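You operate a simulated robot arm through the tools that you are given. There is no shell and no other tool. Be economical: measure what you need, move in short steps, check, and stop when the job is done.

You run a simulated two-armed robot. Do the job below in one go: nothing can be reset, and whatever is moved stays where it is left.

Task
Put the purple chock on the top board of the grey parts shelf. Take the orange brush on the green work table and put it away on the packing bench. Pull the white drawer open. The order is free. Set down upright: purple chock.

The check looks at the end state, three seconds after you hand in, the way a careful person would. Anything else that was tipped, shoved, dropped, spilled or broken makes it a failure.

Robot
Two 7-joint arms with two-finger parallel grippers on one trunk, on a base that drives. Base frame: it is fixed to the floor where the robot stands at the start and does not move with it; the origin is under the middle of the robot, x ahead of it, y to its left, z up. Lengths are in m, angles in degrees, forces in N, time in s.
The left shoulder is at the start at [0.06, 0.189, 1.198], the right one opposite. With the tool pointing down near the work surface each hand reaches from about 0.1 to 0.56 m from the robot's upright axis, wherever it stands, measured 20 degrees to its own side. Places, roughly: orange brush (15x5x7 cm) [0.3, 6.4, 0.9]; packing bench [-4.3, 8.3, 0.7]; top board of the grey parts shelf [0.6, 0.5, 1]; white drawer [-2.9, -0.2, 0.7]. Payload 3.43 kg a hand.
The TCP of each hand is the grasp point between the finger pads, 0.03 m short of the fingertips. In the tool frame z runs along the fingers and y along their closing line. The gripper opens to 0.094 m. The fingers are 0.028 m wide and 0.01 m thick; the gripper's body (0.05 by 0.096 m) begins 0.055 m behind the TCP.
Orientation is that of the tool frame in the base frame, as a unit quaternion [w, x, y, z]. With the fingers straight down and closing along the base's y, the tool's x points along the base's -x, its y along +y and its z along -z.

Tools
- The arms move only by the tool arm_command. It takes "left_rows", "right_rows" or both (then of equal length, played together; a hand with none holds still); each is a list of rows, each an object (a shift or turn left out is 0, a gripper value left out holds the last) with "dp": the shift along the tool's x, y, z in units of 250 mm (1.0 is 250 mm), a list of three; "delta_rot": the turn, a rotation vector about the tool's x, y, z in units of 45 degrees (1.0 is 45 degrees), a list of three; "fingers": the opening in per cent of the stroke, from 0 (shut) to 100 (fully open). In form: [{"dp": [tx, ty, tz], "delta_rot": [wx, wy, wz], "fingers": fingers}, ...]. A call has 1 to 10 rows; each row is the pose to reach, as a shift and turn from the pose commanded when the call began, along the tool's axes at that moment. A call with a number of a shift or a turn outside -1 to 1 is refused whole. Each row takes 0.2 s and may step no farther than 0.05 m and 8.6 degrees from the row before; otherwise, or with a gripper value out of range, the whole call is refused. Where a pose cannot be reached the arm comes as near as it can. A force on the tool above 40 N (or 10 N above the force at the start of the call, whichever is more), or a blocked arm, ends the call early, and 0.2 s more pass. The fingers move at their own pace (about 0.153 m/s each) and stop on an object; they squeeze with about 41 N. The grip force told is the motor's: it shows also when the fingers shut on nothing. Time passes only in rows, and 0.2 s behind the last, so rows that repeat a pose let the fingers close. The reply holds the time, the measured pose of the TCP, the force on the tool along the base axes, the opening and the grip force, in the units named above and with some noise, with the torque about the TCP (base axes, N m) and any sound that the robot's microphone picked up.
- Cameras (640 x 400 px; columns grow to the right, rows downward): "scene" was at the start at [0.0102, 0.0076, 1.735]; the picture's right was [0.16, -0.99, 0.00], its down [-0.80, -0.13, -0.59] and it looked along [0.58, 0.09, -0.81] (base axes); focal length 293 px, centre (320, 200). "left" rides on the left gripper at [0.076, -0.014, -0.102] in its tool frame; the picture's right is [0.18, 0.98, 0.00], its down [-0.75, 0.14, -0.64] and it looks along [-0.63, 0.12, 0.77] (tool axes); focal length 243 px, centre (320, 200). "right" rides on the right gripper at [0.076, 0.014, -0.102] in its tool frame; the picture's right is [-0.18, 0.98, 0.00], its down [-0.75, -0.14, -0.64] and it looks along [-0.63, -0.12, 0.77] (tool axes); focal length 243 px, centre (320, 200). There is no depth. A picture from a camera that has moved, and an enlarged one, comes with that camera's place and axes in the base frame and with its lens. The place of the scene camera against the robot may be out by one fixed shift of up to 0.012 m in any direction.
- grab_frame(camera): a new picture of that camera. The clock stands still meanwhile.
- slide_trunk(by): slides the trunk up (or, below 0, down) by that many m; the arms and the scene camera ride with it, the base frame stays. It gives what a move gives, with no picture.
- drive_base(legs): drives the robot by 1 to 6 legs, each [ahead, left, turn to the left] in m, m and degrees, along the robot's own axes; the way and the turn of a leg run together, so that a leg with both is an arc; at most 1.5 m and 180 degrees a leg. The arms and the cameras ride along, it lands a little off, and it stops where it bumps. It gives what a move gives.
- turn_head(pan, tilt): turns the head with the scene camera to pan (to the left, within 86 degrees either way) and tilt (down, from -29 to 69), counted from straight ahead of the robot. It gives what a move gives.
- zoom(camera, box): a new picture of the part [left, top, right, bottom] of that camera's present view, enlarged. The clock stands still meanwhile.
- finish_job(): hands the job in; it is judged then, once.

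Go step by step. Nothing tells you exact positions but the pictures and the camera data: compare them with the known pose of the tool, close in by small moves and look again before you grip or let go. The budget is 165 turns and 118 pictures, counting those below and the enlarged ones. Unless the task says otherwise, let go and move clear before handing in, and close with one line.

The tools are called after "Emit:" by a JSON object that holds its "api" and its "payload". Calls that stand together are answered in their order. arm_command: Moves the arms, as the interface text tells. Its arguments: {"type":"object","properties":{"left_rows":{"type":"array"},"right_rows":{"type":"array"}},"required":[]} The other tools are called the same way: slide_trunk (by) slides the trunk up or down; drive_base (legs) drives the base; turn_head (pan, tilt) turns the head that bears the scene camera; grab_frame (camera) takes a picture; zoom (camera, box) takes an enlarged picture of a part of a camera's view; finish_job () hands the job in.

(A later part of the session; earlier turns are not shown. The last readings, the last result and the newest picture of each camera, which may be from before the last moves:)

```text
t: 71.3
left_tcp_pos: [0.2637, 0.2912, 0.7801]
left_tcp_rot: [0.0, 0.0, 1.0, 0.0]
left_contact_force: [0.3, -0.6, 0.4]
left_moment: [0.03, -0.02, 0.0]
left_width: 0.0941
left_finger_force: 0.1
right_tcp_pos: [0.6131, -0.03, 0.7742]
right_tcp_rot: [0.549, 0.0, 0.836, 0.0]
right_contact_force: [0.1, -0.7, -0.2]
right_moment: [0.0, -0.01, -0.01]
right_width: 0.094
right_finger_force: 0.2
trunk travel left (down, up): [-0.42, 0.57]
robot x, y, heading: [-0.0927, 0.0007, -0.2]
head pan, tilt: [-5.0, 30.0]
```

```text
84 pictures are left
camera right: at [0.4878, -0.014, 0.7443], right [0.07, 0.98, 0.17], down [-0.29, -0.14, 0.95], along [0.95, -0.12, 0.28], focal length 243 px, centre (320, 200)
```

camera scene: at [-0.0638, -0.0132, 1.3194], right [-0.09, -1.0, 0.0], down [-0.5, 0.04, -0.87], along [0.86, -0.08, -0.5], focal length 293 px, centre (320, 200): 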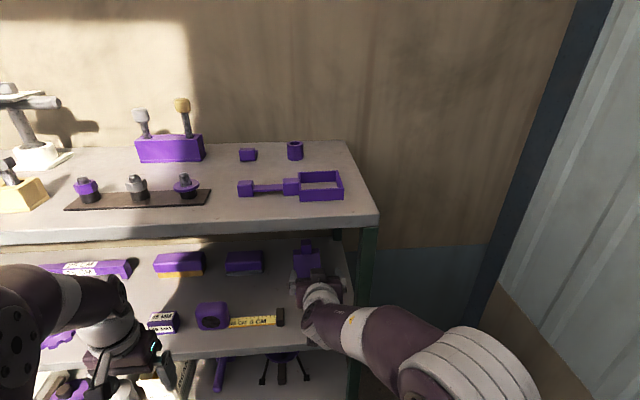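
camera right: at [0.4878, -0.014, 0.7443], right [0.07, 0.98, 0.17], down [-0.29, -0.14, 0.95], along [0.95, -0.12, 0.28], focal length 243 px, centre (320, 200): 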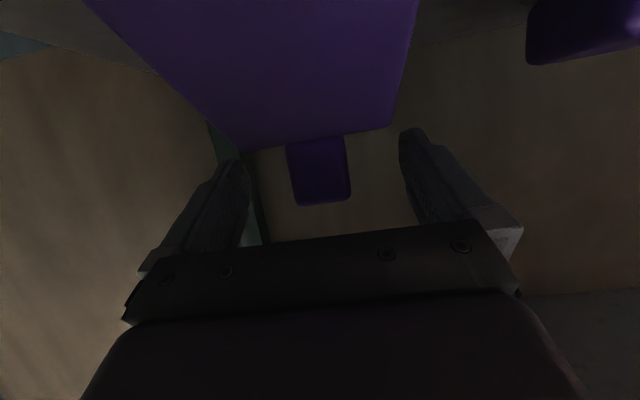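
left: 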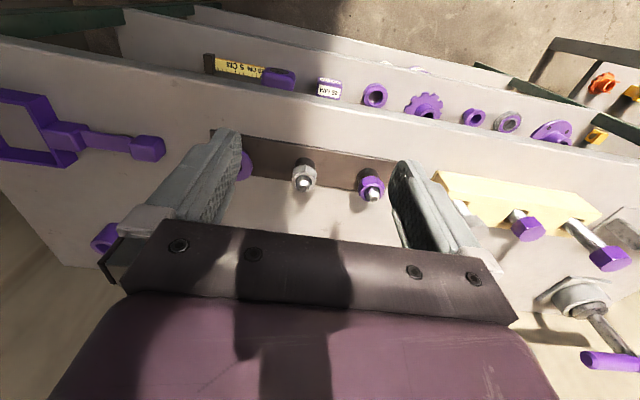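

Knob front face is at x≈0.62; a touch further in, then close.

Emit:
{"api": "arm_command", "payload": {"right_rows": [{"dp": [-0.036, 0, 0.04]}, {"dp": [-0.036, 0, 0.04], "fingers": 0}, {"dp": [-0.036, 0, 0.04], "fingers": 0}, {"dp": [-0.036, 0, 0.04], "fingers": 0}]}}

Emit:
{"api": "grab_frame", "payload": {"camera": "right"}}

```text
t: 72.3
left_tcp_pos: [0.2631, 0.2919, 0.7799]
left_tcp_rot: [0.0, 0.0, 1.0, 0.0]
left_contact_force: [0.3, -0.1, 0.2]
left_moment: [-0.02, -0.04, -0.02]
left_width: 0.0942
left_finger_force: 0.1
right_tcp_pos: [0.6237, -0.0296, 0.7793]
right_tcp_rot: [0.549, 0.0, 0.836, 0.0]
right_contact_force: [0.0, 2.5, -1.0]
right_moment: [-0.03, -0.02, 0.02]
right_width: 0.0362
right_finger_force: 40.9
trunk travel left (down, up): [-0.42, 0.57]
robot x, y, heading: [-0.0939, -0.0035, 0.1]
head pan, tilt: [-5.0, 30.0]
```

```text
83 pictures are left
camera right: at [0.4996, -0.0146, 0.7498], right [0.07, 0.98, 0.17], down [-0.29, -0.14, 0.95], along [0.95, -0.12, 0.28], focal length 243 px, centre (320, 200)
```

right: 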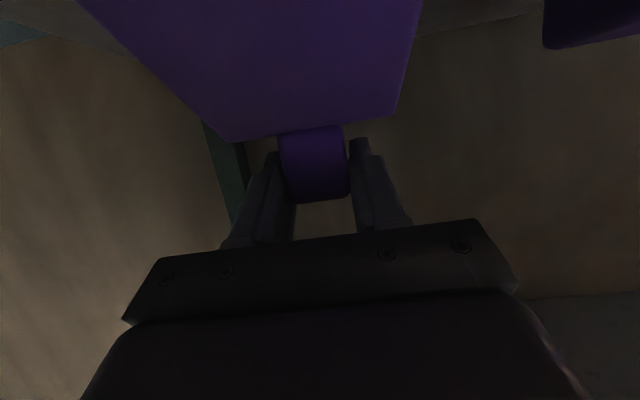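

Gripped (opening 36 mm). Lift by 5 cm with the trunk and check the load.

Emit:
{"api": "slide_trunk", "payload": {"by": 0.04}}

Emit:
{"api": "grab_frame", "payload": {"camera": "right"}}

```text
t: 73.1
left_tcp_pos: [0.264, 0.2919, 0.8195]
left_tcp_rot: [-0.001, -0.001, 1.0, -0.001]
left_contact_force: [-0.4, 0.5, 0.0]
left_moment: [0.01, -0.01, 0.03]
left_width: 0.0939
left_finger_force: 0.0
right_tcp_pos: [0.6253, -0.0292, 0.8193]
right_tcp_rot: [0.549, -0.001, 0.836, 0.001]
right_contact_force: [-0.2, 0.2, -3.7]
right_moment: [-0.01, -0.13, -0.02]
right_width: 0.0362
right_finger_force: 40.8
trunk travel left (down, up): [-0.46, 0.53]
robot x, y, heading: [-0.0916, -0.0019, -0.1]
head pan, tilt: [-5.0, 30.0]
```

```text
82 pictures are left
camera right: at [0.5, -0.0149, 0.789], right [0.07, 0.98, 0.17], down [-0.29, -0.14, 0.95], along [0.95, -0.12, 0.27], focal length 243 px, centre (320, 200)
```

right: 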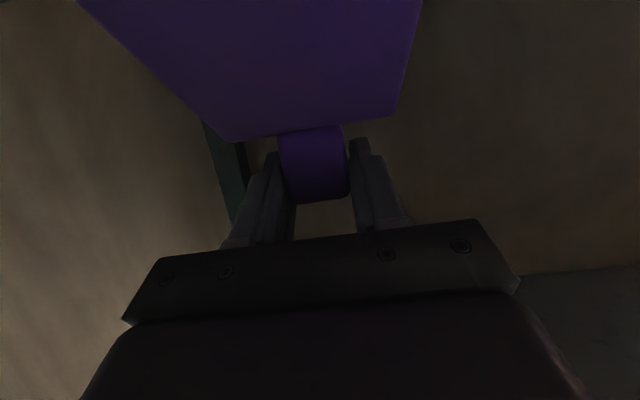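

Held firmly without turning. A bit higher to clear the tape, then back straight out.

Emit:
{"api": "slide_trunk", "payload": {"by": 0.02}}

Emit:
{"api": "drive_base", "payload": {"legs": [[-0.3, 0, 0]]}}

Emit:
{"api": "grab_frame", "payload": {"camera": "scene"}}

```text
t: 73.8
left_tcp_pos: [0.2628, 0.2925, 0.8396]
left_tcp_rot: [0.0, 0.0, 1.0, -0.001]
left_contact_force: [-0.1, 0.7, -0.4]
left_moment: [0.02, -0.02, -0.03]
left_width: 0.094
left_finger_force: 0.0
right_tcp_pos: [0.6255, -0.029, 0.839]
right_tcp_rot: [0.549, 0.0, 0.836, 0.0]
right_contact_force: [-0.1, -0.1, -3.6]
right_moment: [-0.01, -0.13, -0.02]
right_width: 0.036
right_finger_force: 41.4
trunk travel left (down, up): [-0.48, 0.51]
robot x, y, heading: [-0.0909, -0.0019, 0.1]
head pan, tilt: [-5.0, 30.0]
```

```text
t: 75.9
left_tcp_pos: [-0.0413, 0.2923, 0.8411]
left_tcp_rot: [0.001, -0.001, 1.0, 0.0]
left_contact_force: [0.1, -0.6, 0.0]
left_moment: [-0.01, 0.02, 0.01]
left_width: 0.0944
left_finger_force: 0.1
right_tcp_pos: [0.3209, -0.0287, 0.8405]
right_tcp_rot: [0.548, 0.0, 0.836, 0.0]
right_contact_force: [-0.1, -0.3, -4.4]
right_moment: [0.04, -0.12, 0.0]
right_width: 0.0359
right_finger_force: 40.7
trunk travel left (down, up): [-0.48, 0.51]
robot x, y, heading: [-0.3943, -0.003, -0.2]
head pan, tilt: [-5.0, 30.0]
```

```text
81 pictures are left
camera scene: at [-0.3683, -0.0131, 1.3795], right [-0.09, -1.0, 0.0], down [-0.5, 0.04, -0.87], along [0.86, -0.08, -0.5], focal length 293 px, centre (320, 200)
```

scene: 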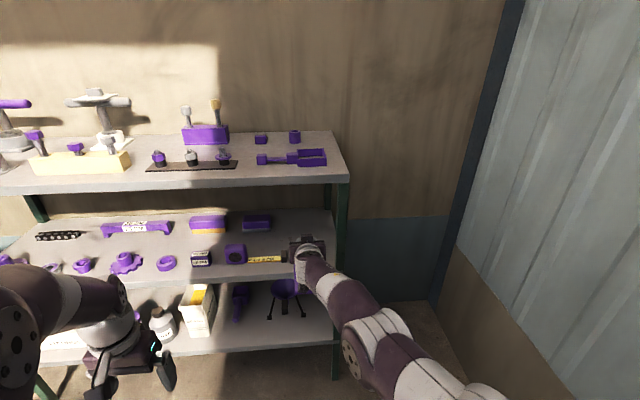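

Clear of the shelf. I back a little, raise the trunk above the top board and look down to find free room.

Emit:
{"api": "drive_base", "payload": {"legs": [[-0.05, 0, 0]]}}

Emit:
{"api": "slide_trunk", "payload": {"by": 0.4}}

Emit:
{"api": "drive_base", "payload": {"legs": [[0.15, 0, 0]]}}

Emit:
{"api": "turn_head", "payload": {"pan": 10, "tilt": 35}}

Emit:
{"api": "grab_frame", "payload": {"camera": "scene"}}

Emit:
{"api": "grab_frame", "payload": {"camera": "left"}}

```text
t: 76.8
left_tcp_pos: [-0.0916, 0.2922, 0.8405]
left_tcp_rot: [0.001, 0.0, 1.0, 0.0]
left_contact_force: [0.6, 1.2, 0.5]
left_moment: [-0.01, -0.05, -0.01]
left_width: 0.094
left_finger_force: 0.0
right_tcp_pos: [0.2699, -0.0286, 0.8405]
right_tcp_rot: [0.549, 0.0, 0.836, 0.0]
right_contact_force: [-0.5, 0.6, -3.8]
right_moment: [-0.01, -0.09, -0.02]
right_width: 0.0359
right_finger_force: 41.1
trunk travel left (down, up): [-0.48, 0.51]
robot x, y, heading: [-0.4452, -0.0011, -0.1]
head pan, tilt: [-5.0, 30.0]
```

```text
t: 80.6
left_tcp_pos: [-0.0901, 0.2923, 1.2403]
left_tcp_rot: [0.0, -0.001, 1.0, 0.0]
left_contact_force: [-0.6, -1.0, -0.6]
left_moment: [0.01, 0.0, 0.0]
left_width: 0.0938
left_finger_force: 0.1
right_tcp_pos: [0.271, -0.0296, 1.2401]
right_tcp_rot: [0.549, 0.0, 0.836, 0.0]
right_contact_force: [0.2, 0.2, -4.3]
right_moment: [0.01, -0.08, 0.0]
right_width: 0.0359
right_finger_force: 40.9
trunk travel left (down, up): [-0.88, 0.11]
robot x, y, heading: [-0.4486, -0.0039, 0.1]
head pan, tilt: [-5.0, 30.0]
```

```text
t: 82.0
left_tcp_pos: [0.0563, 0.294, 1.2403]
left_tcp_rot: [0.001, -0.002, 1.0, 0.001]
left_contact_force: [-0.1, 0.6, -0.1]
left_moment: [0.02, -0.02, -0.02]
left_width: 0.094
left_finger_force: 0.0
right_tcp_pos: [0.4173, -0.0268, 1.2402]
right_tcp_rot: [0.55, -0.002, 0.835, 0.001]
right_contact_force: [-0.1, -0.2, -4.4]
right_moment: [0.02, -0.08, -0.04]
right_width: 0.036
right_finger_force: 41.1
trunk travel left (down, up): [-0.88, 0.11]
robot x, y, heading: [-0.2959, 0.0001, -0.0]
head pan, tilt: [-5.0, 30.0]
```

```text
t: 82.8
left_tcp_pos: [0.0591, 0.293, 1.2398]
left_tcp_rot: [0.0, -0.001, 1.0, 0.0]
left_contact_force: [-0.3, -0.1, 0.0]
left_moment: [0.01, 0.01, 0.0]
left_width: 0.0938
left_finger_force: 0.0
right_tcp_pos: [0.4211, -0.0257, 1.2385]
right_tcp_rot: [0.548, -0.002, 0.836, 0.002]
right_contact_force: [-1.1, -0.7, -4.4]
right_moment: [-0.03, -0.13, -0.02]
right_width: 0.036
right_finger_force: 41.5
trunk travel left (down, up): [-0.88, 0.11]
robot x, y, heading: [-0.3, -0.0, 0.2]
head pan, tilt: [10.0, 35.0]
```

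```text
80 pictures are left
camera scene: at [-0.2701, 0.0105, 1.7716], right [0.18, -0.98, 0.0], down [-0.57, -0.1, -0.82], along [0.81, 0.15, -0.57], focal length 293 px, centre (320, 200)
```

scene: 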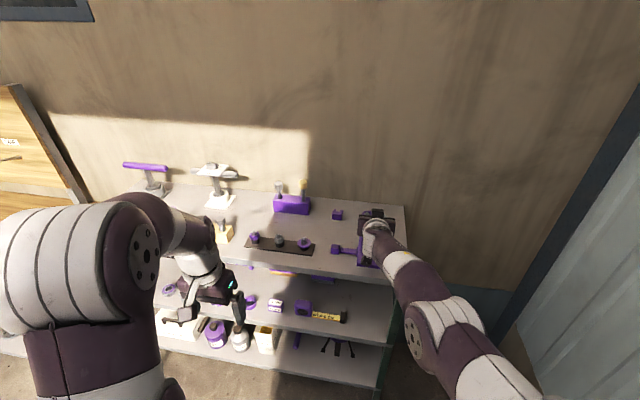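

```text
79 pictures are left
camera left: at [-0.0175, 0.2784, 1.3416], right [-0.19, 0.98, 0.0], down [0.75, 0.14, 0.64], along [0.63, 0.12, -0.77], focal length 243 px, centre (320, 200)
```

left: 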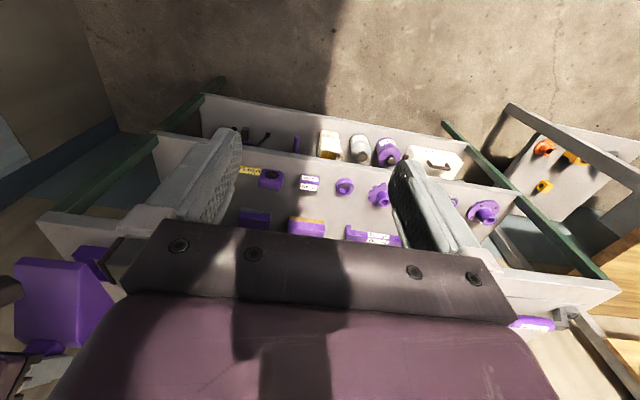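

Top board z≈1.03. The right-rear strip (y −0.05…−0.16, behind the square frame and right of the small cylinder) is free, so I'll set the chock with the TCP near [0.645, −0.105].

Emit:
{"api": "drive_base", "payload": {"legs": [[0.2, -0.078, 0]]}}

Emit:
{"api": "turn_head", "payload": {"pan": -10, "tilt": 45}}

Emit:
{"api": "grab_frame", "payload": {"camera": "scene"}}

Emit:
{"api": "grab_frame", "payload": {"camera": "right"}}

Emit:
{"api": "grab_frame", "payload": {"camera": "left"}}

```text
t: 84.4
left_tcp_pos: [0.2545, 0.2172, 1.24]
left_tcp_rot: [0.0, -0.001, 1.0, 0.0]
left_contact_force: [0.3, -0.5, 0.0]
left_moment: [0.02, 0.0, 0.05]
left_width: 0.094
left_finger_force: 0.1
right_tcp_pos: [0.6167, -0.1032, 1.2406]
right_tcp_rot: [0.55, -0.001, 0.835, 0.0]
right_contact_force: [0.0, 0.6, -2.6]
right_moment: [0.01, -0.1, 0.0]
right_width: 0.0358
right_finger_force: 41.3
trunk travel left (down, up): [-0.88, 0.11]
robot x, y, heading: [-0.098, -0.0797, 0.1]
head pan, tilt: [10.0, 35.0]
```

```text
t: 85.2
left_tcp_pos: [0.2566, 0.2168, 1.2395]
left_tcp_rot: [0.0, 0.0, 1.0, 0.0]
left_contact_force: [0.2, 0.7, 0.5]
left_moment: [0.03, 0.04, 0.03]
left_width: 0.094
left_finger_force: 0.1
right_tcp_pos: [0.6194, -0.1041, 1.2385]
right_tcp_rot: [0.548, -0.001, 0.837, 0.001]
right_contact_force: [0.1, 0.7, -4.3]
right_moment: [-0.02, -0.1, -0.02]
right_width: 0.0359
right_finger_force: 41.2
trunk travel left (down, up): [-0.88, 0.11]
robot x, y, heading: [-0.0973, -0.0766, 0.1]
head pan, tilt: [-10.0, 45.0]
```

```text
78 pictures are left
camera scene: at [-0.0793, -0.0962, 1.7568], right [-0.17, -0.99, 0.0], down [-0.7, 0.12, -0.71], along [0.7, -0.12, -0.71], focal length 293 px, centre (320, 200)
```

scene: 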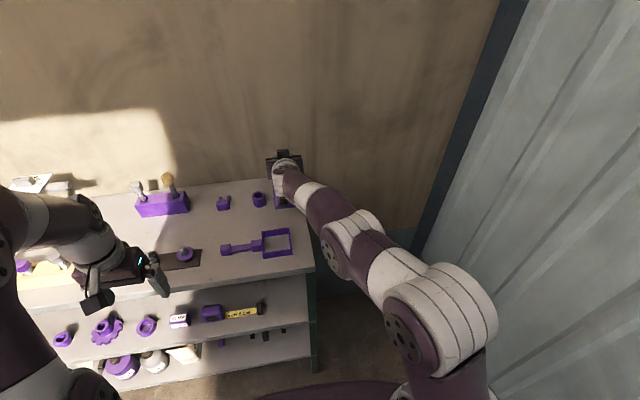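

```text
77 pictures are left
camera right: at [0.4941, -0.0898, 1.2087], right [0.07, 0.98, 0.17], down [-0.29, -0.14, 0.95], along [0.95, -0.12, 0.27], focal length 243 px, centre (320, 200)
```

right: 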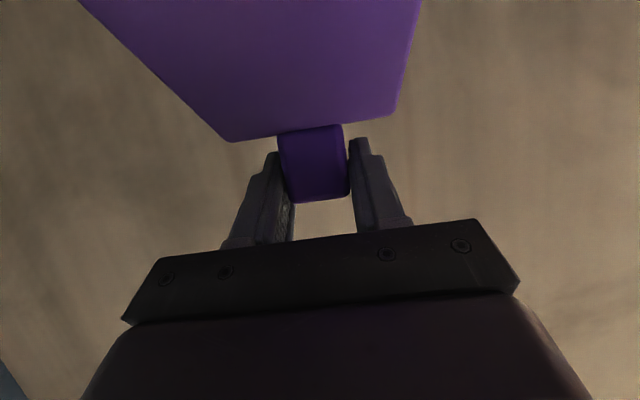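

```text
76 pictures are left
camera left: at [0.1804, 0.2008, 1.3418], right [-0.19, 0.98, 0.0], down [0.75, 0.14, 0.64], along [0.63, 0.12, -0.77], focal length 243 px, centre (320, 200)
```

left: 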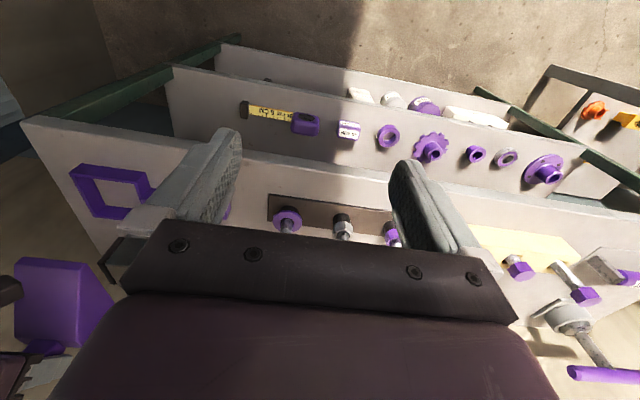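

Emit:
{"api": "zoom", "payload": {"camera": "scene", "box": [200, 130, 340, 270]}}

```text
2.86 times, centred on (270, 200) of scene
camera zoom: at [-0.0793, -0.0962, 1.7568], right [-0.17, -0.99, 0.0], down [-0.7, 0.12, -0.71], along [0.7, -0.12, -0.71], focal length 838 px, centre (463, 200)
```

zoom: 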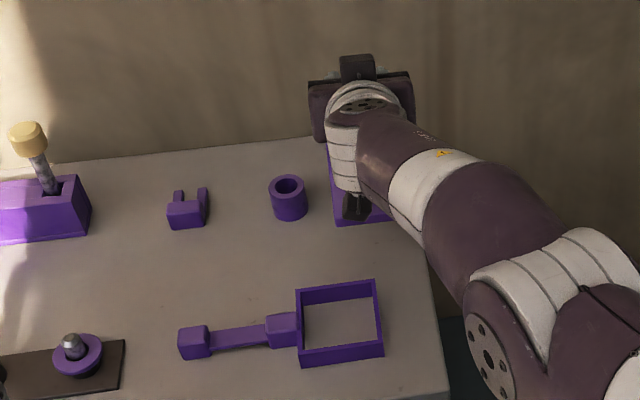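

Lateral room checks out (board edge y≈−0.16, cylinder edge y≈−0.035). Forward 2 cm, then down with the trunk.

Emit:
{"api": "arm_command", "payload": {"right_rows": [{"dp": [-0.032, -0.004, 0.073]}]}}

Emit:
{"api": "slide_trunk", "payload": {"by": -0.08}}

Emit:
{"api": "grab_frame", "payload": {"camera": "right"}}

Emit:
{"api": "zoom", "payload": {"camera": "scene", "box": [200, 130, 340, 270]}}

```text
t: 85.6
left_tcp_pos: [0.2569, 0.2163, 1.2393]
left_tcp_rot: [-0.001, -0.001, 1.0, 0.001]
left_contact_force: [-0.2, 0.6, 0.3]
left_moment: [-0.01, 0.0, -0.03]
left_width: 0.0942
left_finger_force: 0.0
right_tcp_pos: [0.6386, -0.1057, 1.2395]
right_tcp_rot: [0.549, -0.002, 0.836, 0.001]
right_contact_force: [0.4, -1.1, -4.1]
right_moment: [-0.01, -0.15, 0.0]
right_width: 0.0359
right_finger_force: 40.9
trunk travel left (down, up): [-0.88, 0.11]
robot x, y, heading: [-0.0998, -0.0745, 0.3]
head pan, tilt: [-10.0, 45.0]
```

```text
t: 86.8
left_tcp_pos: [0.2564, 0.2157, 1.1605]
left_tcp_rot: [0.0, -0.001, 1.0, 0.0]
left_contact_force: [0.0, 0.4, 0.1]
left_moment: [0.06, -0.01, 0.01]
left_width: 0.0938
left_finger_force: 0.0
right_tcp_pos: [0.6375, -0.1058, 1.1613]
right_tcp_rot: [0.549, -0.001, 0.836, 0.001]
right_contact_force: [0.5, -0.2, -4.6]
right_moment: [0.01, -0.16, 0.0]
right_width: 0.0358
right_finger_force: 40.7
trunk travel left (down, up): [-0.8, 0.19]
robot x, y, heading: [-0.1006, -0.0793, -0.0]
head pan, tilt: [-10.0, 45.0]
```

```text
74 pictures are left
camera right: at [0.5125, -0.0911, 1.1305], right [0.07, 0.98, 0.17], down [-0.29, -0.14, 0.95], along [0.95, -0.12, 0.27], focal length 243 px, centre (320, 200)
```

right: 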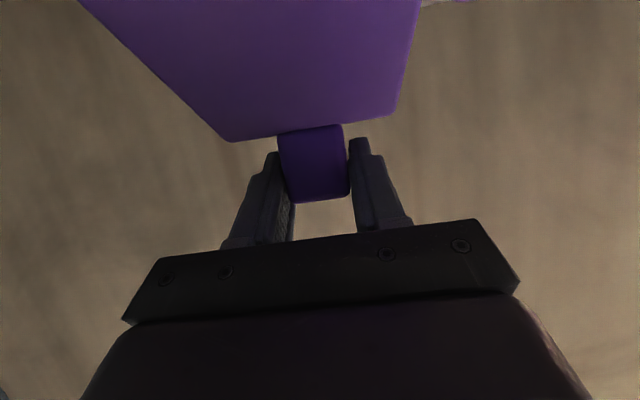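

```text
2.86 times, centred on (270, 200) of scene
camera zoom: at [-0.0804, -0.0959, 1.6768], right [-0.17, -0.99, 0.0], down [-0.7, 0.12, -0.71], along [0.7, -0.12, -0.71], focal length 838 px, centre (463, 200)
```

zoom: 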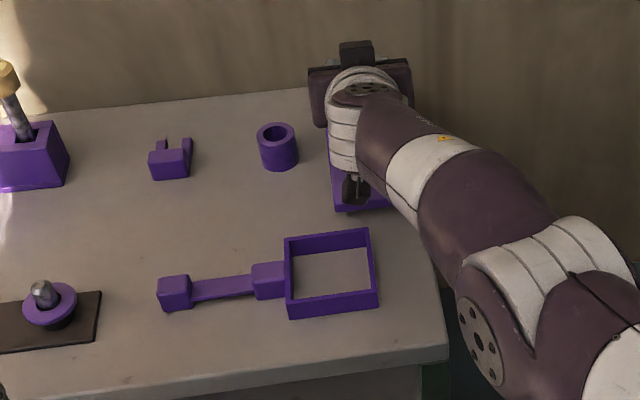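

About 2.5 cm to go with clear surroundings; lowering in small steps watching the force.

Emit:
{"api": "arm_command", "payload": {"right_rows": [{"dp": [0.033, 0, 0.0143]}, {"dp": [0.066, 0, 0.0286]}]}}

Emit:
{"api": "arm_command", "payload": {"right_rows": [{"dp": [0.0147, 0, 0.0064]}]}}

```text
t: 87.4
left_tcp_pos: [0.2565, 0.216, 1.1609]
left_tcp_rot: [0.0, -0.001, 1.0, 0.0]
left_contact_force: [-0.2, -0.9, -0.6]
left_moment: [0.03, 0.01, 0.01]
left_width: 0.094
left_finger_force: 0.1
right_tcp_pos: [0.6378, -0.1045, 1.1432]
right_tcp_rot: [0.549, -0.001, 0.836, 0.001]
right_contact_force: [-0.5, 0.0, -4.3]
right_moment: [0.02, -0.12, -0.04]
right_width: 0.0359
right_finger_force: 41.1
trunk travel left (down, up): [-0.8, 0.19]
robot x, y, heading: [-0.1015, -0.0778, 0.1]
head pan, tilt: [-10.0, 45.0]
```

```text
t: 87.8
left_tcp_pos: [0.2549, 0.2162, 1.1614]
left_tcp_rot: [0.0, -0.001, 1.0, 0.0]
left_contact_force: [0.5, -1.0, -0.2]
left_moment: [0.0, -0.03, -0.01]
left_width: 0.0942
left_finger_force: 0.0
right_tcp_pos: [0.6376, -0.1042, 1.1409]
right_tcp_rot: [0.551, -0.001, 0.834, 0.001]
right_contact_force: [1.4, -0.2, 4.8]
right_moment: [-0.45, 0.68, 0.08]
right_width: 0.0358
right_finger_force: 41.6
trunk travel left (down, up): [-0.8, 0.19]
robot x, y, heading: [-0.1011, -0.0777, -0.1]
head pan, tilt: [-10.0, 45.0]
```

Contact at 1.141. A look before letting go.

Emit:
{"api": "zoom", "payload": {"camera": "scene", "box": [240, 110, 340, 240]}}

Emit:
{"api": "grab_frame", "payload": {"camera": "left"}}

```text
3.08 times, centred on (290, 175) of scene
camera zoom: at [-0.0821, -0.096, 1.6771], right [-0.17, -0.99, 0.0], down [-0.7, 0.12, -0.71], along [0.7, -0.12, -0.71], focal length 903 px, centre (412, 277)
```

zoom: 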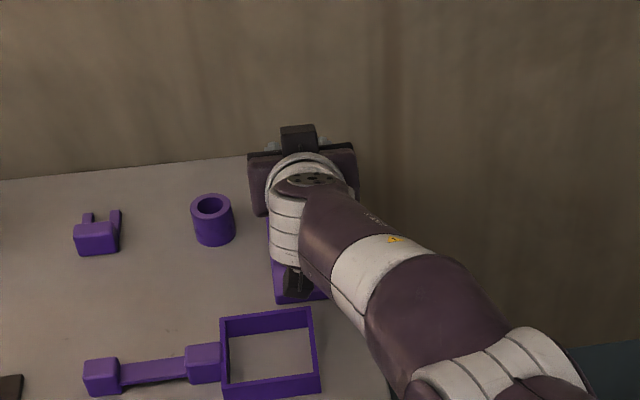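

```text
71 pictures are left
camera left: at [0.1783, 0.2009, 1.2625], right [-0.19, 0.98, 0.0], down [0.75, 0.14, 0.64], along [0.63, 0.12, -0.77], focal length 243 px, centre (320, 200)
```

left: 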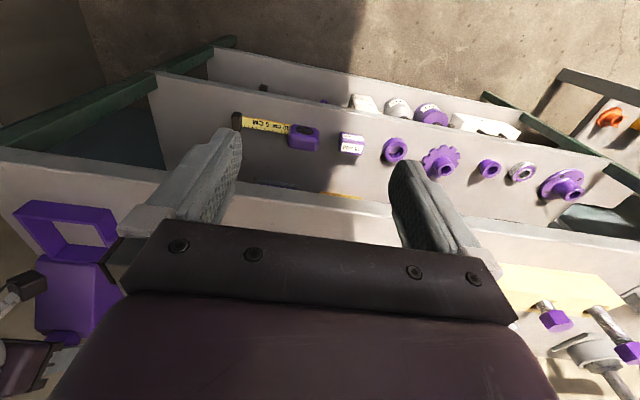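

Chock stands clear of frame and cylinder. Letting go and backing out along the fingers.

Emit:
{"api": "arm_command", "payload": {"right_rows": [{"dp": [0.006, 0, 0.0026]}, {"dp": [0.006, 0, 0.0026], "fingers": 70}, {"dp": [0.006, 0, 0.0026], "fingers": 70}]}}

Emit:
{"api": "grab_frame", "payload": {"camera": "right"}}

```text
t: 88.6
left_tcp_pos: [0.2553, 0.2158, 1.161]
left_tcp_rot: [0.001, 0.0, 1.0, 0.0]
left_contact_force: [-0.2, -0.7, -0.3]
left_moment: [0.02, -0.03, -0.01]
left_width: 0.094
left_finger_force: 0.1
right_tcp_pos: [0.6365, -0.103, 1.1378]
right_tcp_rot: [0.549, -0.001, 0.836, 0.001]
right_contact_force: [-0.5, 0.0, 0.0]
right_moment: [0.02, -0.03, 0.0]
right_width: 0.0659
right_finger_force: 0.1
trunk travel left (down, up): [-0.8, 0.19]
robot x, y, heading: [-0.0984, -0.0778, 0.1]
head pan, tilt: [-10.0, 45.0]
```

```text
70 pictures are left
camera right: at [0.5119, -0.0896, 1.1074], right [0.07, 0.98, 0.17], down [-0.29, -0.14, 0.95], along [0.95, -0.12, 0.28], focal length 243 px, centre (320, 200)
```

right: 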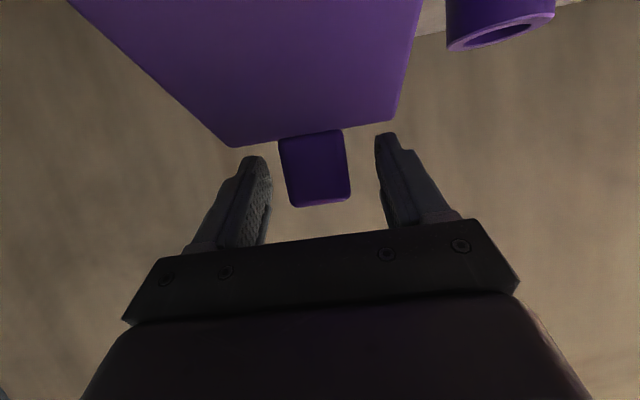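

Emit:
{"api": "arm_command", "payload": {"right_rows": [{"dp": [0, 0, -0.1]}, {"dp": [0, 0, -0.25]}, {"dp": [0, 0, -0.4]}]}}

Emit:
{"api": "drive_base", "payload": {"legs": [[-0.3, 0, 0]]}}

Emit:
{"api": "grab_frame", "payload": {"camera": "scene"}}

```text
t: 89.4
left_tcp_pos: [0.2535, 0.216, 1.1608]
left_tcp_rot: [0.001, -0.001, 1.0, 0.0]
left_contact_force: [0.2, -0.2, 0.4]
left_moment: [0.0, 0.03, 0.01]
left_width: 0.0939
left_finger_force: 0.0
right_tcp_pos: [0.543, -0.106, 1.176]
right_tcp_rot: [0.55, -0.001, 0.835, 0.0]
right_contact_force: [-0.3, -0.6, 0.0]
right_moment: [0.03, -0.01, -0.04]
right_width: 0.0656
right_finger_force: 0.1
trunk travel left (down, up): [-0.8, 0.19]
robot x, y, heading: [-0.0968, -0.0743, 0.3]
head pan, tilt: [-10.0, 45.0]
```

```text
t: 91.5
left_tcp_pos: [-0.0519, 0.2145, 1.1601]
left_tcp_rot: [0.0, 0.0, 1.0, 0.0]
left_contact_force: [0.5, -0.1, -0.5]
left_moment: [0.0, 0.02, -0.03]
left_width: 0.0941
left_finger_force: 0.1
right_tcp_pos: [0.2372, -0.109, 1.1764]
right_tcp_rot: [0.549, 0.001, 0.836, -0.001]
right_contact_force: [0.6, 0.1, -0.8]
right_moment: [0.0, 0.01, 0.03]
right_width: 0.066
right_finger_force: 0.0
trunk travel left (down, up): [-0.8, 0.19]
robot x, y, heading: [-0.4086, -0.0816, -0.1]
head pan, tilt: [-10.0, 45.0]
```

```text
69 pictures are left
camera scene: at [-0.3897, -0.096, 1.6768], right [-0.18, -0.98, 0.0], down [-0.7, 0.12, -0.71], along [0.7, -0.12, -0.71], focal length 293 px, centre (320, 200)
```

scene: 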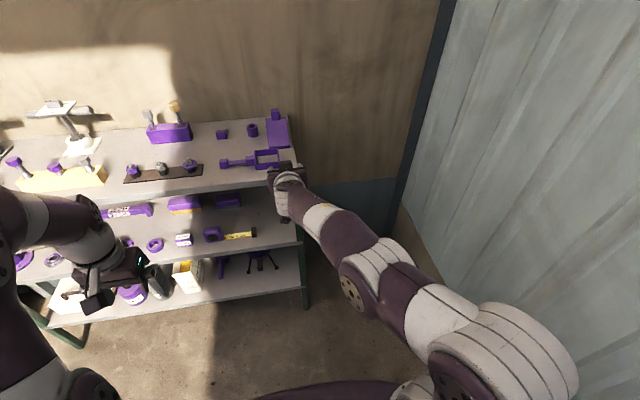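

The chock stands upright on the top board. Now I fold the right hand back down and go toward the green table with the brush.

Emit:
{"api": "arm_command", "payload": {"right_rows": [{"dp": [0.053, 0, -0.122], "delta_rot": [0, 0.1667, 0]}, {"dp": [0.106, 0, -0.244], "delta_rot": [0, 0.3333, 0]}, {"dp": [0.159, 0, -0.367], "delta_rot": [0, 0.5, 0]}, {"dp": [0.212, 0, -0.489], "delta_rot": [0, 0.6667, 0]}, {"dp": [0.265, 0, -0.611], "delta_rot": [0, 0.8333, 0]}, {"dp": [0.318, 0, -0.734], "delta_rot": [0, 1.0, 0]}]}}

Emit:
{"api": "arm_command", "payload": {"right_rows": [{"dp": [0, -0.1, -0.08], "delta_rot": [0, 0.16, 0], "fingers": 100}, {"dp": [0, -0.2, -0.16], "delta_rot": [0, 0.32, 0]}, {"dp": [0, -0.3, -0.24], "delta_rot": [0, 0.476, 0]}]}}

Emit:
{"api": "drive_base", "payload": {"legs": [[0, 1.0, 0], [0, 0, 90], [0, 0.1, 0], [1.2, 0, 0]]}}

Emit:
{"api": "turn_head", "payload": {"pan": 0, "tilt": 15}}

Emit:
{"api": "grab_frame", "payload": {"camera": "scene"}}

```text
t: 92.9
left_tcp_pos: [-0.0528, 0.2144, 1.1613]
left_tcp_rot: [0.002, 0.001, 1.0, 0.0]
left_contact_force: [0.3, 0.1, -0.2]
left_moment: [0.03, -0.01, -0.01]
left_width: 0.0939
left_finger_force: 0.1
right_tcp_pos: [0.0344, -0.1098, 1.1729]
right_tcp_rot: [0.187, 0.0, 0.982, 0.0]
right_contact_force: [0.3, 0.2, 0.1]
right_moment: [-0.02, -0.02, 0.01]
right_width: 0.0657
right_finger_force: 0.0
trunk travel left (down, up): [-0.8, 0.19]
robot x, y, heading: [-0.4105, -0.0794, 0.1]
head pan, tilt: [-10.0, 45.0]
```

```text
t: 93.7
left_tcp_pos: [-0.0493, 0.2138, 1.1597]
left_tcp_rot: [-0.002, 0.001, 1.0, 0.0]
left_contact_force: [0.4, 0.2, -0.4]
left_moment: [-0.02, 0.01, 0.02]
left_width: 0.094
left_finger_force: 0.1
right_tcp_pos: [0.0018, -0.1851, 1.1965]
right_tcp_rot: [-0.001, 0.0, 1.0, -0.001]
right_contact_force: [-0.3, 0.1, 0.6]
right_moment: [0.0, 0.01, 0.0]
right_width: 0.094
right_finger_force: 0.1
right hand out of reach, approached as far as the arm can: row 3
trunk travel left (down, up): [-0.8, 0.19]
robot x, y, heading: [-0.4061, -0.0763, -0.4]
head pan, tilt: [-10.0, 45.0]
```

```text
t: 109.2
left_tcp_pos: [-0.7356, 2.5068, 1.1608]
left_tcp_rot: [0.0, -0.697, 0.717, -0.001]
left_contact_force: [0.0, 0.3, 0.2]
left_moment: [0.0, -0.01, 0.01]
left_width: 0.0941
left_finger_force: 0.0
right_tcp_pos: [-0.3354, 2.5479, 1.1995]
right_tcp_rot: [0.004, -0.697, 0.717, 0.004]
right_contact_force: [-0.3, -0.6, -1.0]
right_moment: [0.0, 0.03, 0.0]
right_width: 0.0938
right_finger_force: 0.1
trunk travel left (down, up): [-0.8, 0.19]
robot x, y, heading: [-0.4507, 2.1425, 88.2]
head pan, tilt: [-10.0, 45.0]
```

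```text
t: 110.1
left_tcp_pos: [-0.7353, 2.5066, 1.1601]
left_tcp_rot: [0.0, -0.697, 0.717, 0.0]
left_contact_force: [0.3, 0.3, -1.0]
left_moment: [-0.01, -0.01, 0.0]
left_width: 0.0942
left_finger_force: 0.0
right_tcp_pos: [-0.3347, 2.5475, 1.1988]
right_tcp_rot: [0.004, -0.697, 0.717, 0.004]
right_contact_force: [-0.3, 0.1, 0.3]
right_moment: [-0.02, -0.04, -0.04]
right_width: 0.0944
right_finger_force: 0.0
trunk travel left (down, up): [-0.8, 0.19]
robot x, y, heading: [-0.453, 2.1449, 88.2]
head pan, tilt: [0.0, 15.0]
```

```text
68 pictures are left
camera scene: at [-0.454, 2.1723, 1.7236], right [1.0, -0.03, 0.0], down [-0.01, -0.26, -0.97], along [0.03, 0.97, -0.26], focal length 293 px, centre (320, 200)
```

scene: 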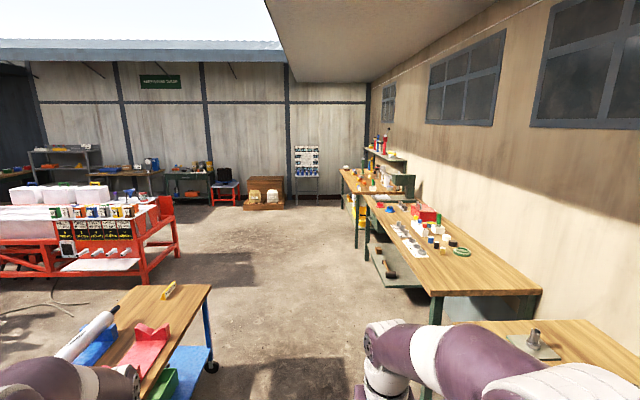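

The corridor between the blue trolley and the benches is ~1.1 m wide. I raise the trunk for clearance and drive down its middle.

Emit:
{"api": "slide_trunk", "payload": {"by": 0.15}}

Emit:
{"api": "drive_base", "payload": {"legs": [[0.3, -0.03, 1.8], [1.5, 0, 0], [0.8, 0, 0]]}}

Emit:
{"api": "turn_head", "payload": {"pan": -30, "tilt": 25}}

Emit:
{"api": "grab_frame", "payload": {"camera": "scene"}}

```text
t: 111.9
left_tcp_pos: [-0.7359, 2.5064, 1.3097]
left_tcp_rot: [0.0, -0.697, 0.717, 0.0]
left_contact_force: [-0.2, -0.1, 0.2]
left_moment: [0.0, -0.02, 0.0]
left_width: 0.0939
left_finger_force: 0.1
right_tcp_pos: [-0.3357, 2.549, 1.3483]
right_tcp_rot: [0.005, -0.697, 0.717, 0.003]
right_contact_force: [-0.2, -1.1, -0.2]
right_moment: [0.0, 0.0, 0.0]
right_width: 0.094
right_finger_force: 0.0
trunk travel left (down, up): [-0.95, 0.04]
robot x, y, heading: [-0.4551, 2.1406, 88.1]
head pan, tilt: [0.0, 15.0]
```

```text
t: 124.9
left_tcp_pos: [-0.8269, 5.0892, 1.3107]
left_tcp_rot: [0.0, 0.726, -0.688, -0.001]
left_contact_force: [-0.2, -0.7, -0.4]
left_moment: [0.03, 0.03, 0.02]
left_width: 0.0938
left_finger_force: 0.1
right_tcp_pos: [-0.4322, 5.1638, 1.3499]
right_tcp_rot: [-0.004, 0.727, -0.687, -0.004]
right_contact_force: [0.3, -0.4, 0.4]
right_moment: [0.02, 0.03, -0.01]
right_width: 0.0938
right_finger_force: 0.1
trunk travel left (down, up): [-0.95, 0.04]
robot x, y, heading: [-0.5112, 4.7513, 93.0]
head pan, tilt: [0.0, 15.0]
```

```text
t: 125.8
left_tcp_pos: [-0.827, 5.0909, 1.3108]
left_tcp_rot: [0.001, 0.726, -0.688, 0.0]
left_contact_force: [-0.2, -0.8, 0.0]
left_moment: [-0.01, 0.05, 0.05]
left_width: 0.0939
left_finger_force: 0.1
right_tcp_pos: [-0.4324, 5.1653, 1.3488]
right_tcp_rot: [-0.004, 0.727, -0.687, -0.004]
right_contact_force: [0.0, -0.8, -0.7]
right_moment: [0.0, 0.02, 0.0]
right_width: 0.0941
right_finger_force: 0.0
trunk travel left (down, up): [-0.95, 0.04]
robot x, y, heading: [-0.517, 4.7523, 93.0]
head pan, tilt: [-30.0, 25.0]
```

```text
67 pictures are left
camera scene: at [-0.4725, 4.7702, 1.8574], right [0.89, -0.45, 0.0], down [-0.19, -0.38, -0.91], along [0.41, 0.81, -0.42], focal length 293 px, centre (320, 200)
```

scene: 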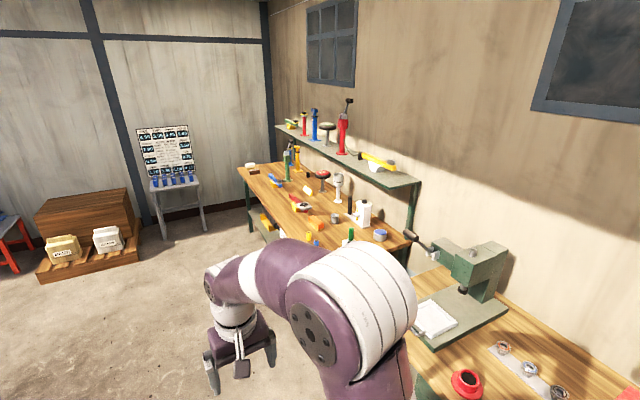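

The green-legged table with tools lies ahead-right. I drive alongside it and turn to face it.

Emit:
{"api": "drive_base", "payload": {"legs": [[1.5, 0, 0], [0.1, 0, -93]]}}

Emit:
{"api": "turn_head", "payload": {"pan": 0, "tilt": 40}}

Emit:
{"api": "grab_frame", "payload": {"camera": "scene"}}

```text
t: 137.1
left_tcp_pos: [-0.1737, 6.5901, 1.3109]
left_tcp_rot: [0.001, 0.001, 1.0, 0.0]
left_contact_force: [-0.7, 0.5, 0.1]
left_moment: [0.01, 0.03, 0.01]
left_width: 0.0936
left_finger_force: 0.0
right_tcp_pos: [-0.121, 6.192, 1.3501]
right_tcp_rot: [0.006, 0.0, 1.0, -0.001]
right_contact_force: [0.6, -0.8, 0.4]
right_moment: [0.0, 0.01, -0.03]
right_width: 0.0939
right_finger_force: 0.1
trunk travel left (down, up): [-0.95, 0.04]
robot x, y, heading: [-0.5282, 6.2965, -0.1]
head pan, tilt: [-30.0, 25.0]
```

```text
t: 138.1
left_tcp_pos: [-0.1735, 6.5905, 1.3108]
left_tcp_rot: [0.0, 0.002, 1.0, -0.001]
left_contact_force: [-0.4, -0.2, -0.7]
left_moment: [0.01, 0.0, 0.0]
left_width: 0.094
left_finger_force: 0.2
right_tcp_pos: [-0.1213, 6.1916, 1.349]
right_tcp_rot: [0.006, 0.001, 1.0, 0.0]
right_contact_force: [-0.7, 0.1, 0.5]
right_moment: [0.0, 0.04, 0.0]
right_width: 0.0943
right_finger_force: 0.0
trunk travel left (down, up): [-0.95, 0.04]
robot x, y, heading: [-0.5309, 6.2961, -0.1]
head pan, tilt: [0.0, 40.0]
```

```text
66 pictures are left
camera scene: at [-0.507, 6.2941, 1.8341], right [0.0, -1.0, 0.0], down [-0.64, 0.0, -0.77], along [0.77, 0.0, -0.64], focal length 293 px, centre (320, 200)
```

scene: 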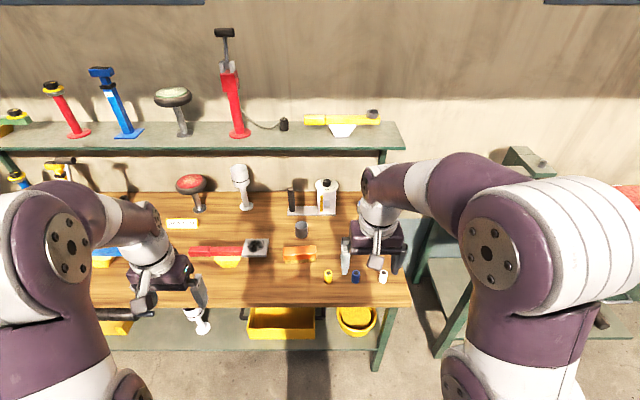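

Emit:
{"api": "zoom", "payload": {"camera": "scene", "box": [180, 170, 420, 320]}}

Emit:
{"api": "grab_frame", "payload": {"camera": "right"}}

```text
2.67 times, centred on (300, 245) of scene
camera zoom: at [-0.507, 6.2941, 1.8341], right [0.0, -1.0, 0.0], down [-0.64, 0.0, -0.77], along [0.77, 0.0, -0.64], focal length 782 px, centre (373, 80)
```

zoom: 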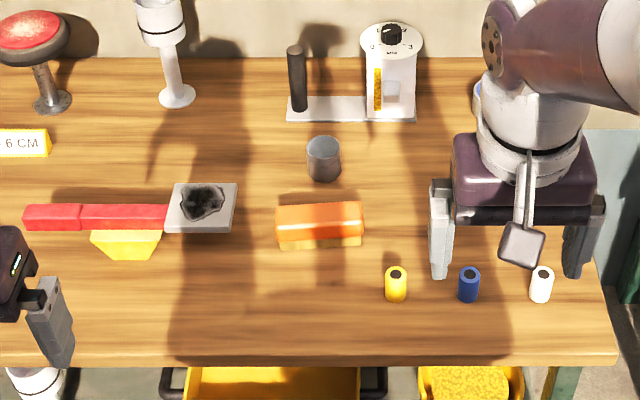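

```text
64 pictures are left
camera right: at [-0.1985, 6.2065, 1.4498], right [0.19, 0.98, 0.0], down [0.75, -0.14, 0.65], along [0.64, -0.12, -0.76], focal length 243 px, centre (320, 200)
```

right: 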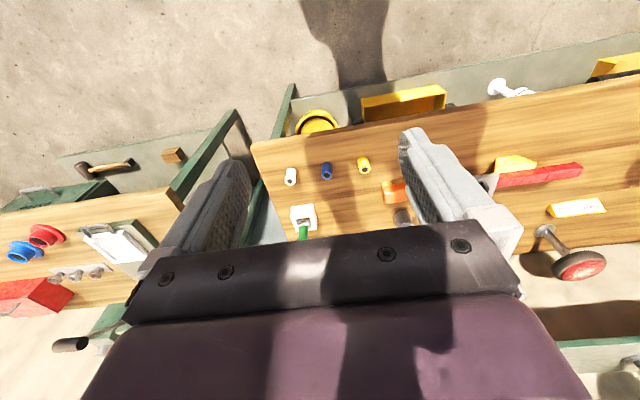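

The orange-backed brush lies lengthwise along y at about [0.29, 6.37] on the table top. I check how much room the base has to the table.

Emit:
{"api": "turn_head", "payload": {"pan": 0, "tilt": 69}}

Emit:
{"api": "grab_frame", "payload": {"camera": "scene"}}

```text
t: 139.0
left_tcp_pos: [-0.174, 6.5909, 1.3101]
left_tcp_rot: [-0.001, 0.001, 1.0, 0.0]
left_contact_force: [0.2, 0.3, 0.2]
left_moment: [0.01, -0.01, -0.01]
left_width: 0.0938
left_finger_force: 0.0
right_tcp_pos: [-0.1206, 6.1921, 1.3481]
right_tcp_rot: [0.005, 0.001, 1.0, 0.0]
right_contact_force: [-0.3, -0.1, -0.8]
right_moment: [-0.04, 0.0, -0.04]
right_width: 0.0939
right_finger_force: 0.0
trunk travel left (down, up): [-0.95, 0.04]
robot x, y, heading: [-0.5292, 6.2963, -0.2]
head pan, tilt: [0.0, 68.8]
```

```text
63 pictures are left
camera scene: at [-0.5361, 6.2943, 1.798], right [0.0, -1.0, 0.0], down [-0.93, 0.0, -0.36], along [0.36, 0.0, -0.93], focal length 293 px, centre (320, 200)
```

scene: 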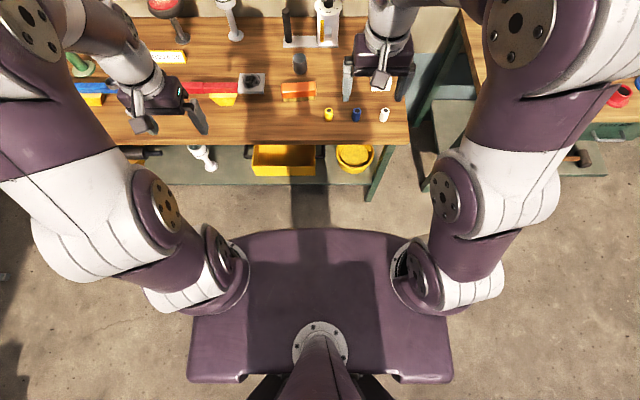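

Base front reaches at most ~0.38 m ahead; I'll drive to x≈−0.28 with the brush a bit right of my axis, and look with the right camera.

Emit:
{"api": "drive_base", "payload": {"legs": [[0.24, 0.18, 0]]}}

Emit:
{"api": "turn_head", "payload": {"pan": -5, "tilt": 55}}

Emit:
{"api": "grab_frame", "payload": {"camera": "scene"}}

Emit:
{"api": "grab_frame", "payload": {"camera": "right"}}

```text
t: 141.0
left_tcp_pos: [0.0654, 6.7661, 1.3105]
left_tcp_rot: [0.001, 0.001, 1.0, 0.001]
left_contact_force: [-0.5, -0.3, 0.8]
left_moment: [0.0, 0.01, -0.03]
left_width: 0.0941
left_finger_force: 0.1
right_tcp_pos: [0.118, 6.3681, 1.3494]
right_tcp_rot: [0.005, 0.0, 1.0, 0.0]
right_contact_force: [0.1, -0.5, 0.4]
right_moment: [-0.02, -0.06, 0.0]
right_width: 0.0939
right_finger_force: 0.0
trunk travel left (down, up): [-0.95, 0.04]
robot x, y, heading: [-0.2889, 6.4774, -0.2]
head pan, tilt: [0.0, 68.8]
```

```text
t: 141.8
left_tcp_pos: [0.0674, 6.7684, 1.3101]
left_tcp_rot: [-0.001, 0.002, 1.0, 0.0]
left_contact_force: [-0.6, -1.0, 0.0]
left_moment: [-0.01, 0.0, -0.03]
left_width: 0.0938
left_finger_force: 0.0
right_tcp_pos: [0.1205, 6.3705, 1.3488]
right_tcp_rot: [0.005, 0.0, 1.0, -0.001]
right_contact_force: [0.1, -0.3, 0.3]
right_moment: [0.03, 0.03, -0.04]
right_width: 0.0942
right_finger_force: 0.0
trunk travel left (down, up): [-0.95, 0.04]
robot x, y, heading: [-0.2866, 6.474, -0.3]
head pan, tilt: [-5.0, 55.0]
```

```text
62 pictures are left
camera scene: at [-0.2789, 6.4655, 1.8134], right [-0.09, -1.0, 0.0], down [-0.82, 0.07, -0.57], along [0.57, -0.05, -0.82], focal length 293 px, centre (320, 200)
```

scene: 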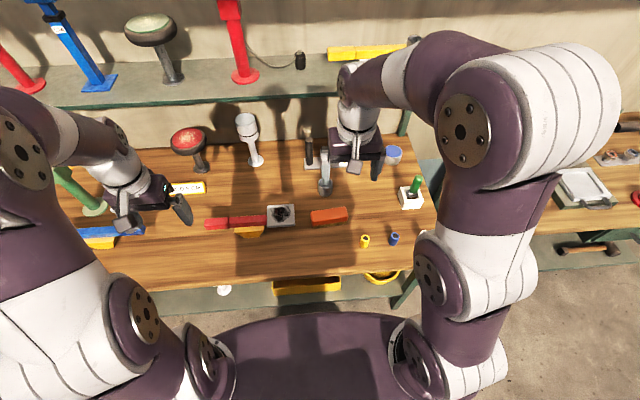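

```text
61 pictures are left
camera right: at [0.0428, 6.3844, 1.4497], right [0.18, 0.98, 0.0], down [0.75, -0.14, 0.65], along [0.64, -0.12, -0.76], focal length 243 px, centre (320, 200)
```

right: 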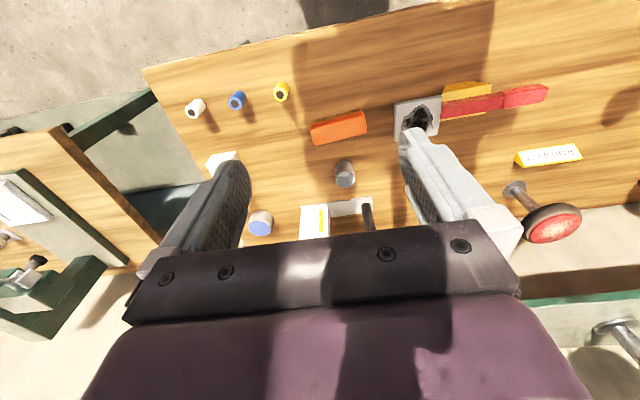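

Both cameras agree: brush centre ≈ [0.277, 6.384], top ≈ 0.92. I turn the right hand 90° (to close across x) and bring it above the brush.

Emit:
{"api": "arm_command", "payload": {"right_rows": [{"dp": [-0.1, 0.01, 0], "delta_rot": [0, 0, 0.1667]}, {"dp": [-0.2, 0.02, 0], "delta_rot": [0, 0, 0.3333]}, {"dp": [-0.3, 0.03, 0], "delta_rot": [0, 0, 0.5]}, {"dp": [-0.4, 0.04, 0], "delta_rot": [0, 0, 0.6667]}, {"dp": [-0.51, 0.05, 0], "delta_rot": [0, 0, 0.8333]}, {"dp": [-0.62, 0.054, 0], "delta_rot": [0, 0, 1.0]}]}}

Emit:
{"api": "arm_command", "payload": {"right_rows": [{"delta_rot": [0, 0, 0.1667]}, {"delta_rot": [0, 0, 0.3333]}, {"delta_rot": [0, 0, 0.5]}, {"delta_rot": [0, 0, 0.6667]}, {"delta_rot": [0, 0, 0.8333]}, {"delta_rot": [0, 0, 1.0]}]}}

Emit:
{"api": "grab_frame", "payload": {"camera": "right"}}

```text
t: 143.2
left_tcp_pos: [0.0678, 6.769, 1.3094]
left_tcp_rot: [0.0, 0.001, 1.0, 0.0]
left_contact_force: [0.4, -0.8, 0.1]
left_moment: [0.02, 0.01, -0.02]
left_width: 0.094
left_finger_force: 0.1
right_tcp_pos: [0.228, 6.3691, 1.2935]
right_tcp_rot: [0.015, 0.383, 0.923, 0.009]
right_contact_force: [0.4, -0.3, -0.4]
right_moment: [0.01, 0.01, 0.02]
right_width: 0.0942
right_finger_force: 0.1
right hand out of reach, approached as far as the arm can: row 1, 2, 3, 4, 5, 6
trunk travel left (down, up): [-0.95, 0.04]
robot x, y, heading: [-0.2871, 6.476, -0.3]
head pan, tilt: [-5.0, 55.0]
```

```text
t: 144.6
left_tcp_pos: [0.0672, 6.7689, 1.3091]
left_tcp_rot: [0.001, 0.0, 1.0, 0.0]
left_contact_force: [0.1, 0.5, 0.1]
left_moment: [-0.03, -0.01, -0.01]
left_width: 0.0942
left_finger_force: 0.0
right_tcp_pos: [0.2232, 6.3715, 1.2886]
right_tcp_rot: [0.004, 0.708, 0.706, 0.003]
right_contact_force: [-0.9, 0.1, -0.5]
right_moment: [0.03, 0.01, -0.01]
right_width: 0.0942
right_finger_force: 0.2
right hand out of reach, approached as far as the arm can: row 1, 2, 3, 4, 5, 6
trunk travel left (down, up): [-0.95, 0.04]
robot x, y, heading: [-0.2937, 6.4793, -0.1]
head pan, tilt: [-5.0, 55.0]
```

```text
60 pictures are left
camera right: at [0.2356, 6.4482, 1.3893], right [0.98, -0.19, 0.01], down [-0.15, -0.75, 0.64], along [-0.11, -0.63, -0.77], focal length 243 px, centre (320, 200)
```

right: 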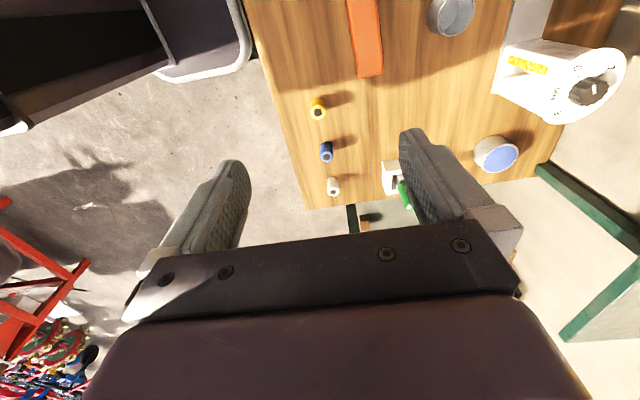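

The arm is stretched because the hand is too high; lowering it brings more reach.

Emit:
{"api": "arm_command", "payload": {"right_rows": [{"dp": [0, 0, 0.16]}, {"dp": [0, 0, 0.32]}, {"dp": [0, 0, 0.48]}, {"dp": [0, 0, 0.64]}, {"dp": [0, 0, 0.8]}, {"dp": [0, 0, 0.96]}]}}

Emit:
{"api": "grab_frame", "payload": {"camera": "right"}}

Emit:
{"api": "grab_frame", "payload": {"camera": "scene"}}

```text
t: 146.0
left_tcp_pos: [0.0673, 6.7669, 1.3098]
left_tcp_rot: [0.0, 0.001, 1.0, -0.001]
left_contact_force: [-0.1, -0.5, -0.4]
left_moment: [0.04, 0.02, -0.01]
left_width: 0.094
left_finger_force: 0.0
right_tcp_pos: [0.2245, 6.3708, 1.0482]
right_tcp_rot: [0.004, 0.707, 0.707, 0.004]
right_contact_force: [-0.7, 0.2, -0.3]
right_moment: [-0.05, 0.02, 0.01]
right_width: 0.0939
right_finger_force: 0.1
trunk travel left (down, up): [-0.95, 0.04]
robot x, y, heading: [-0.2882, 6.4734, -0.3]
head pan, tilt: [-5.0, 55.0]
```

```text
59 pictures are left
camera right: at [0.2383, 6.4472, 1.1497], right [0.98, -0.18, 0.01], down [-0.15, -0.75, 0.64], along [-0.11, -0.63, -0.77], focal length 243 px, centre (320, 200)
```

right: 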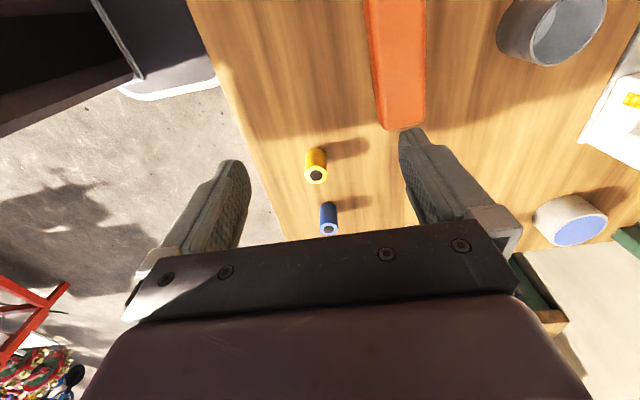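

```text
58 pictures are left
camera scene: at [-0.2786, 6.4649, 1.8135], right [-0.09, -1.0, 0.0], down [-0.82, 0.07, -0.57], along [0.57, -0.05, -0.82], focal length 293 px, centre (320, 200)
```

scene: 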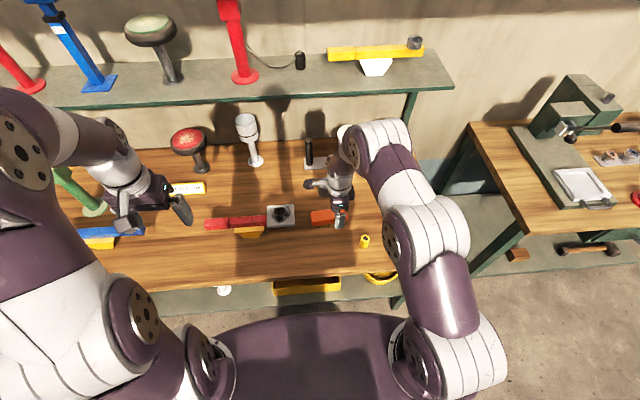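

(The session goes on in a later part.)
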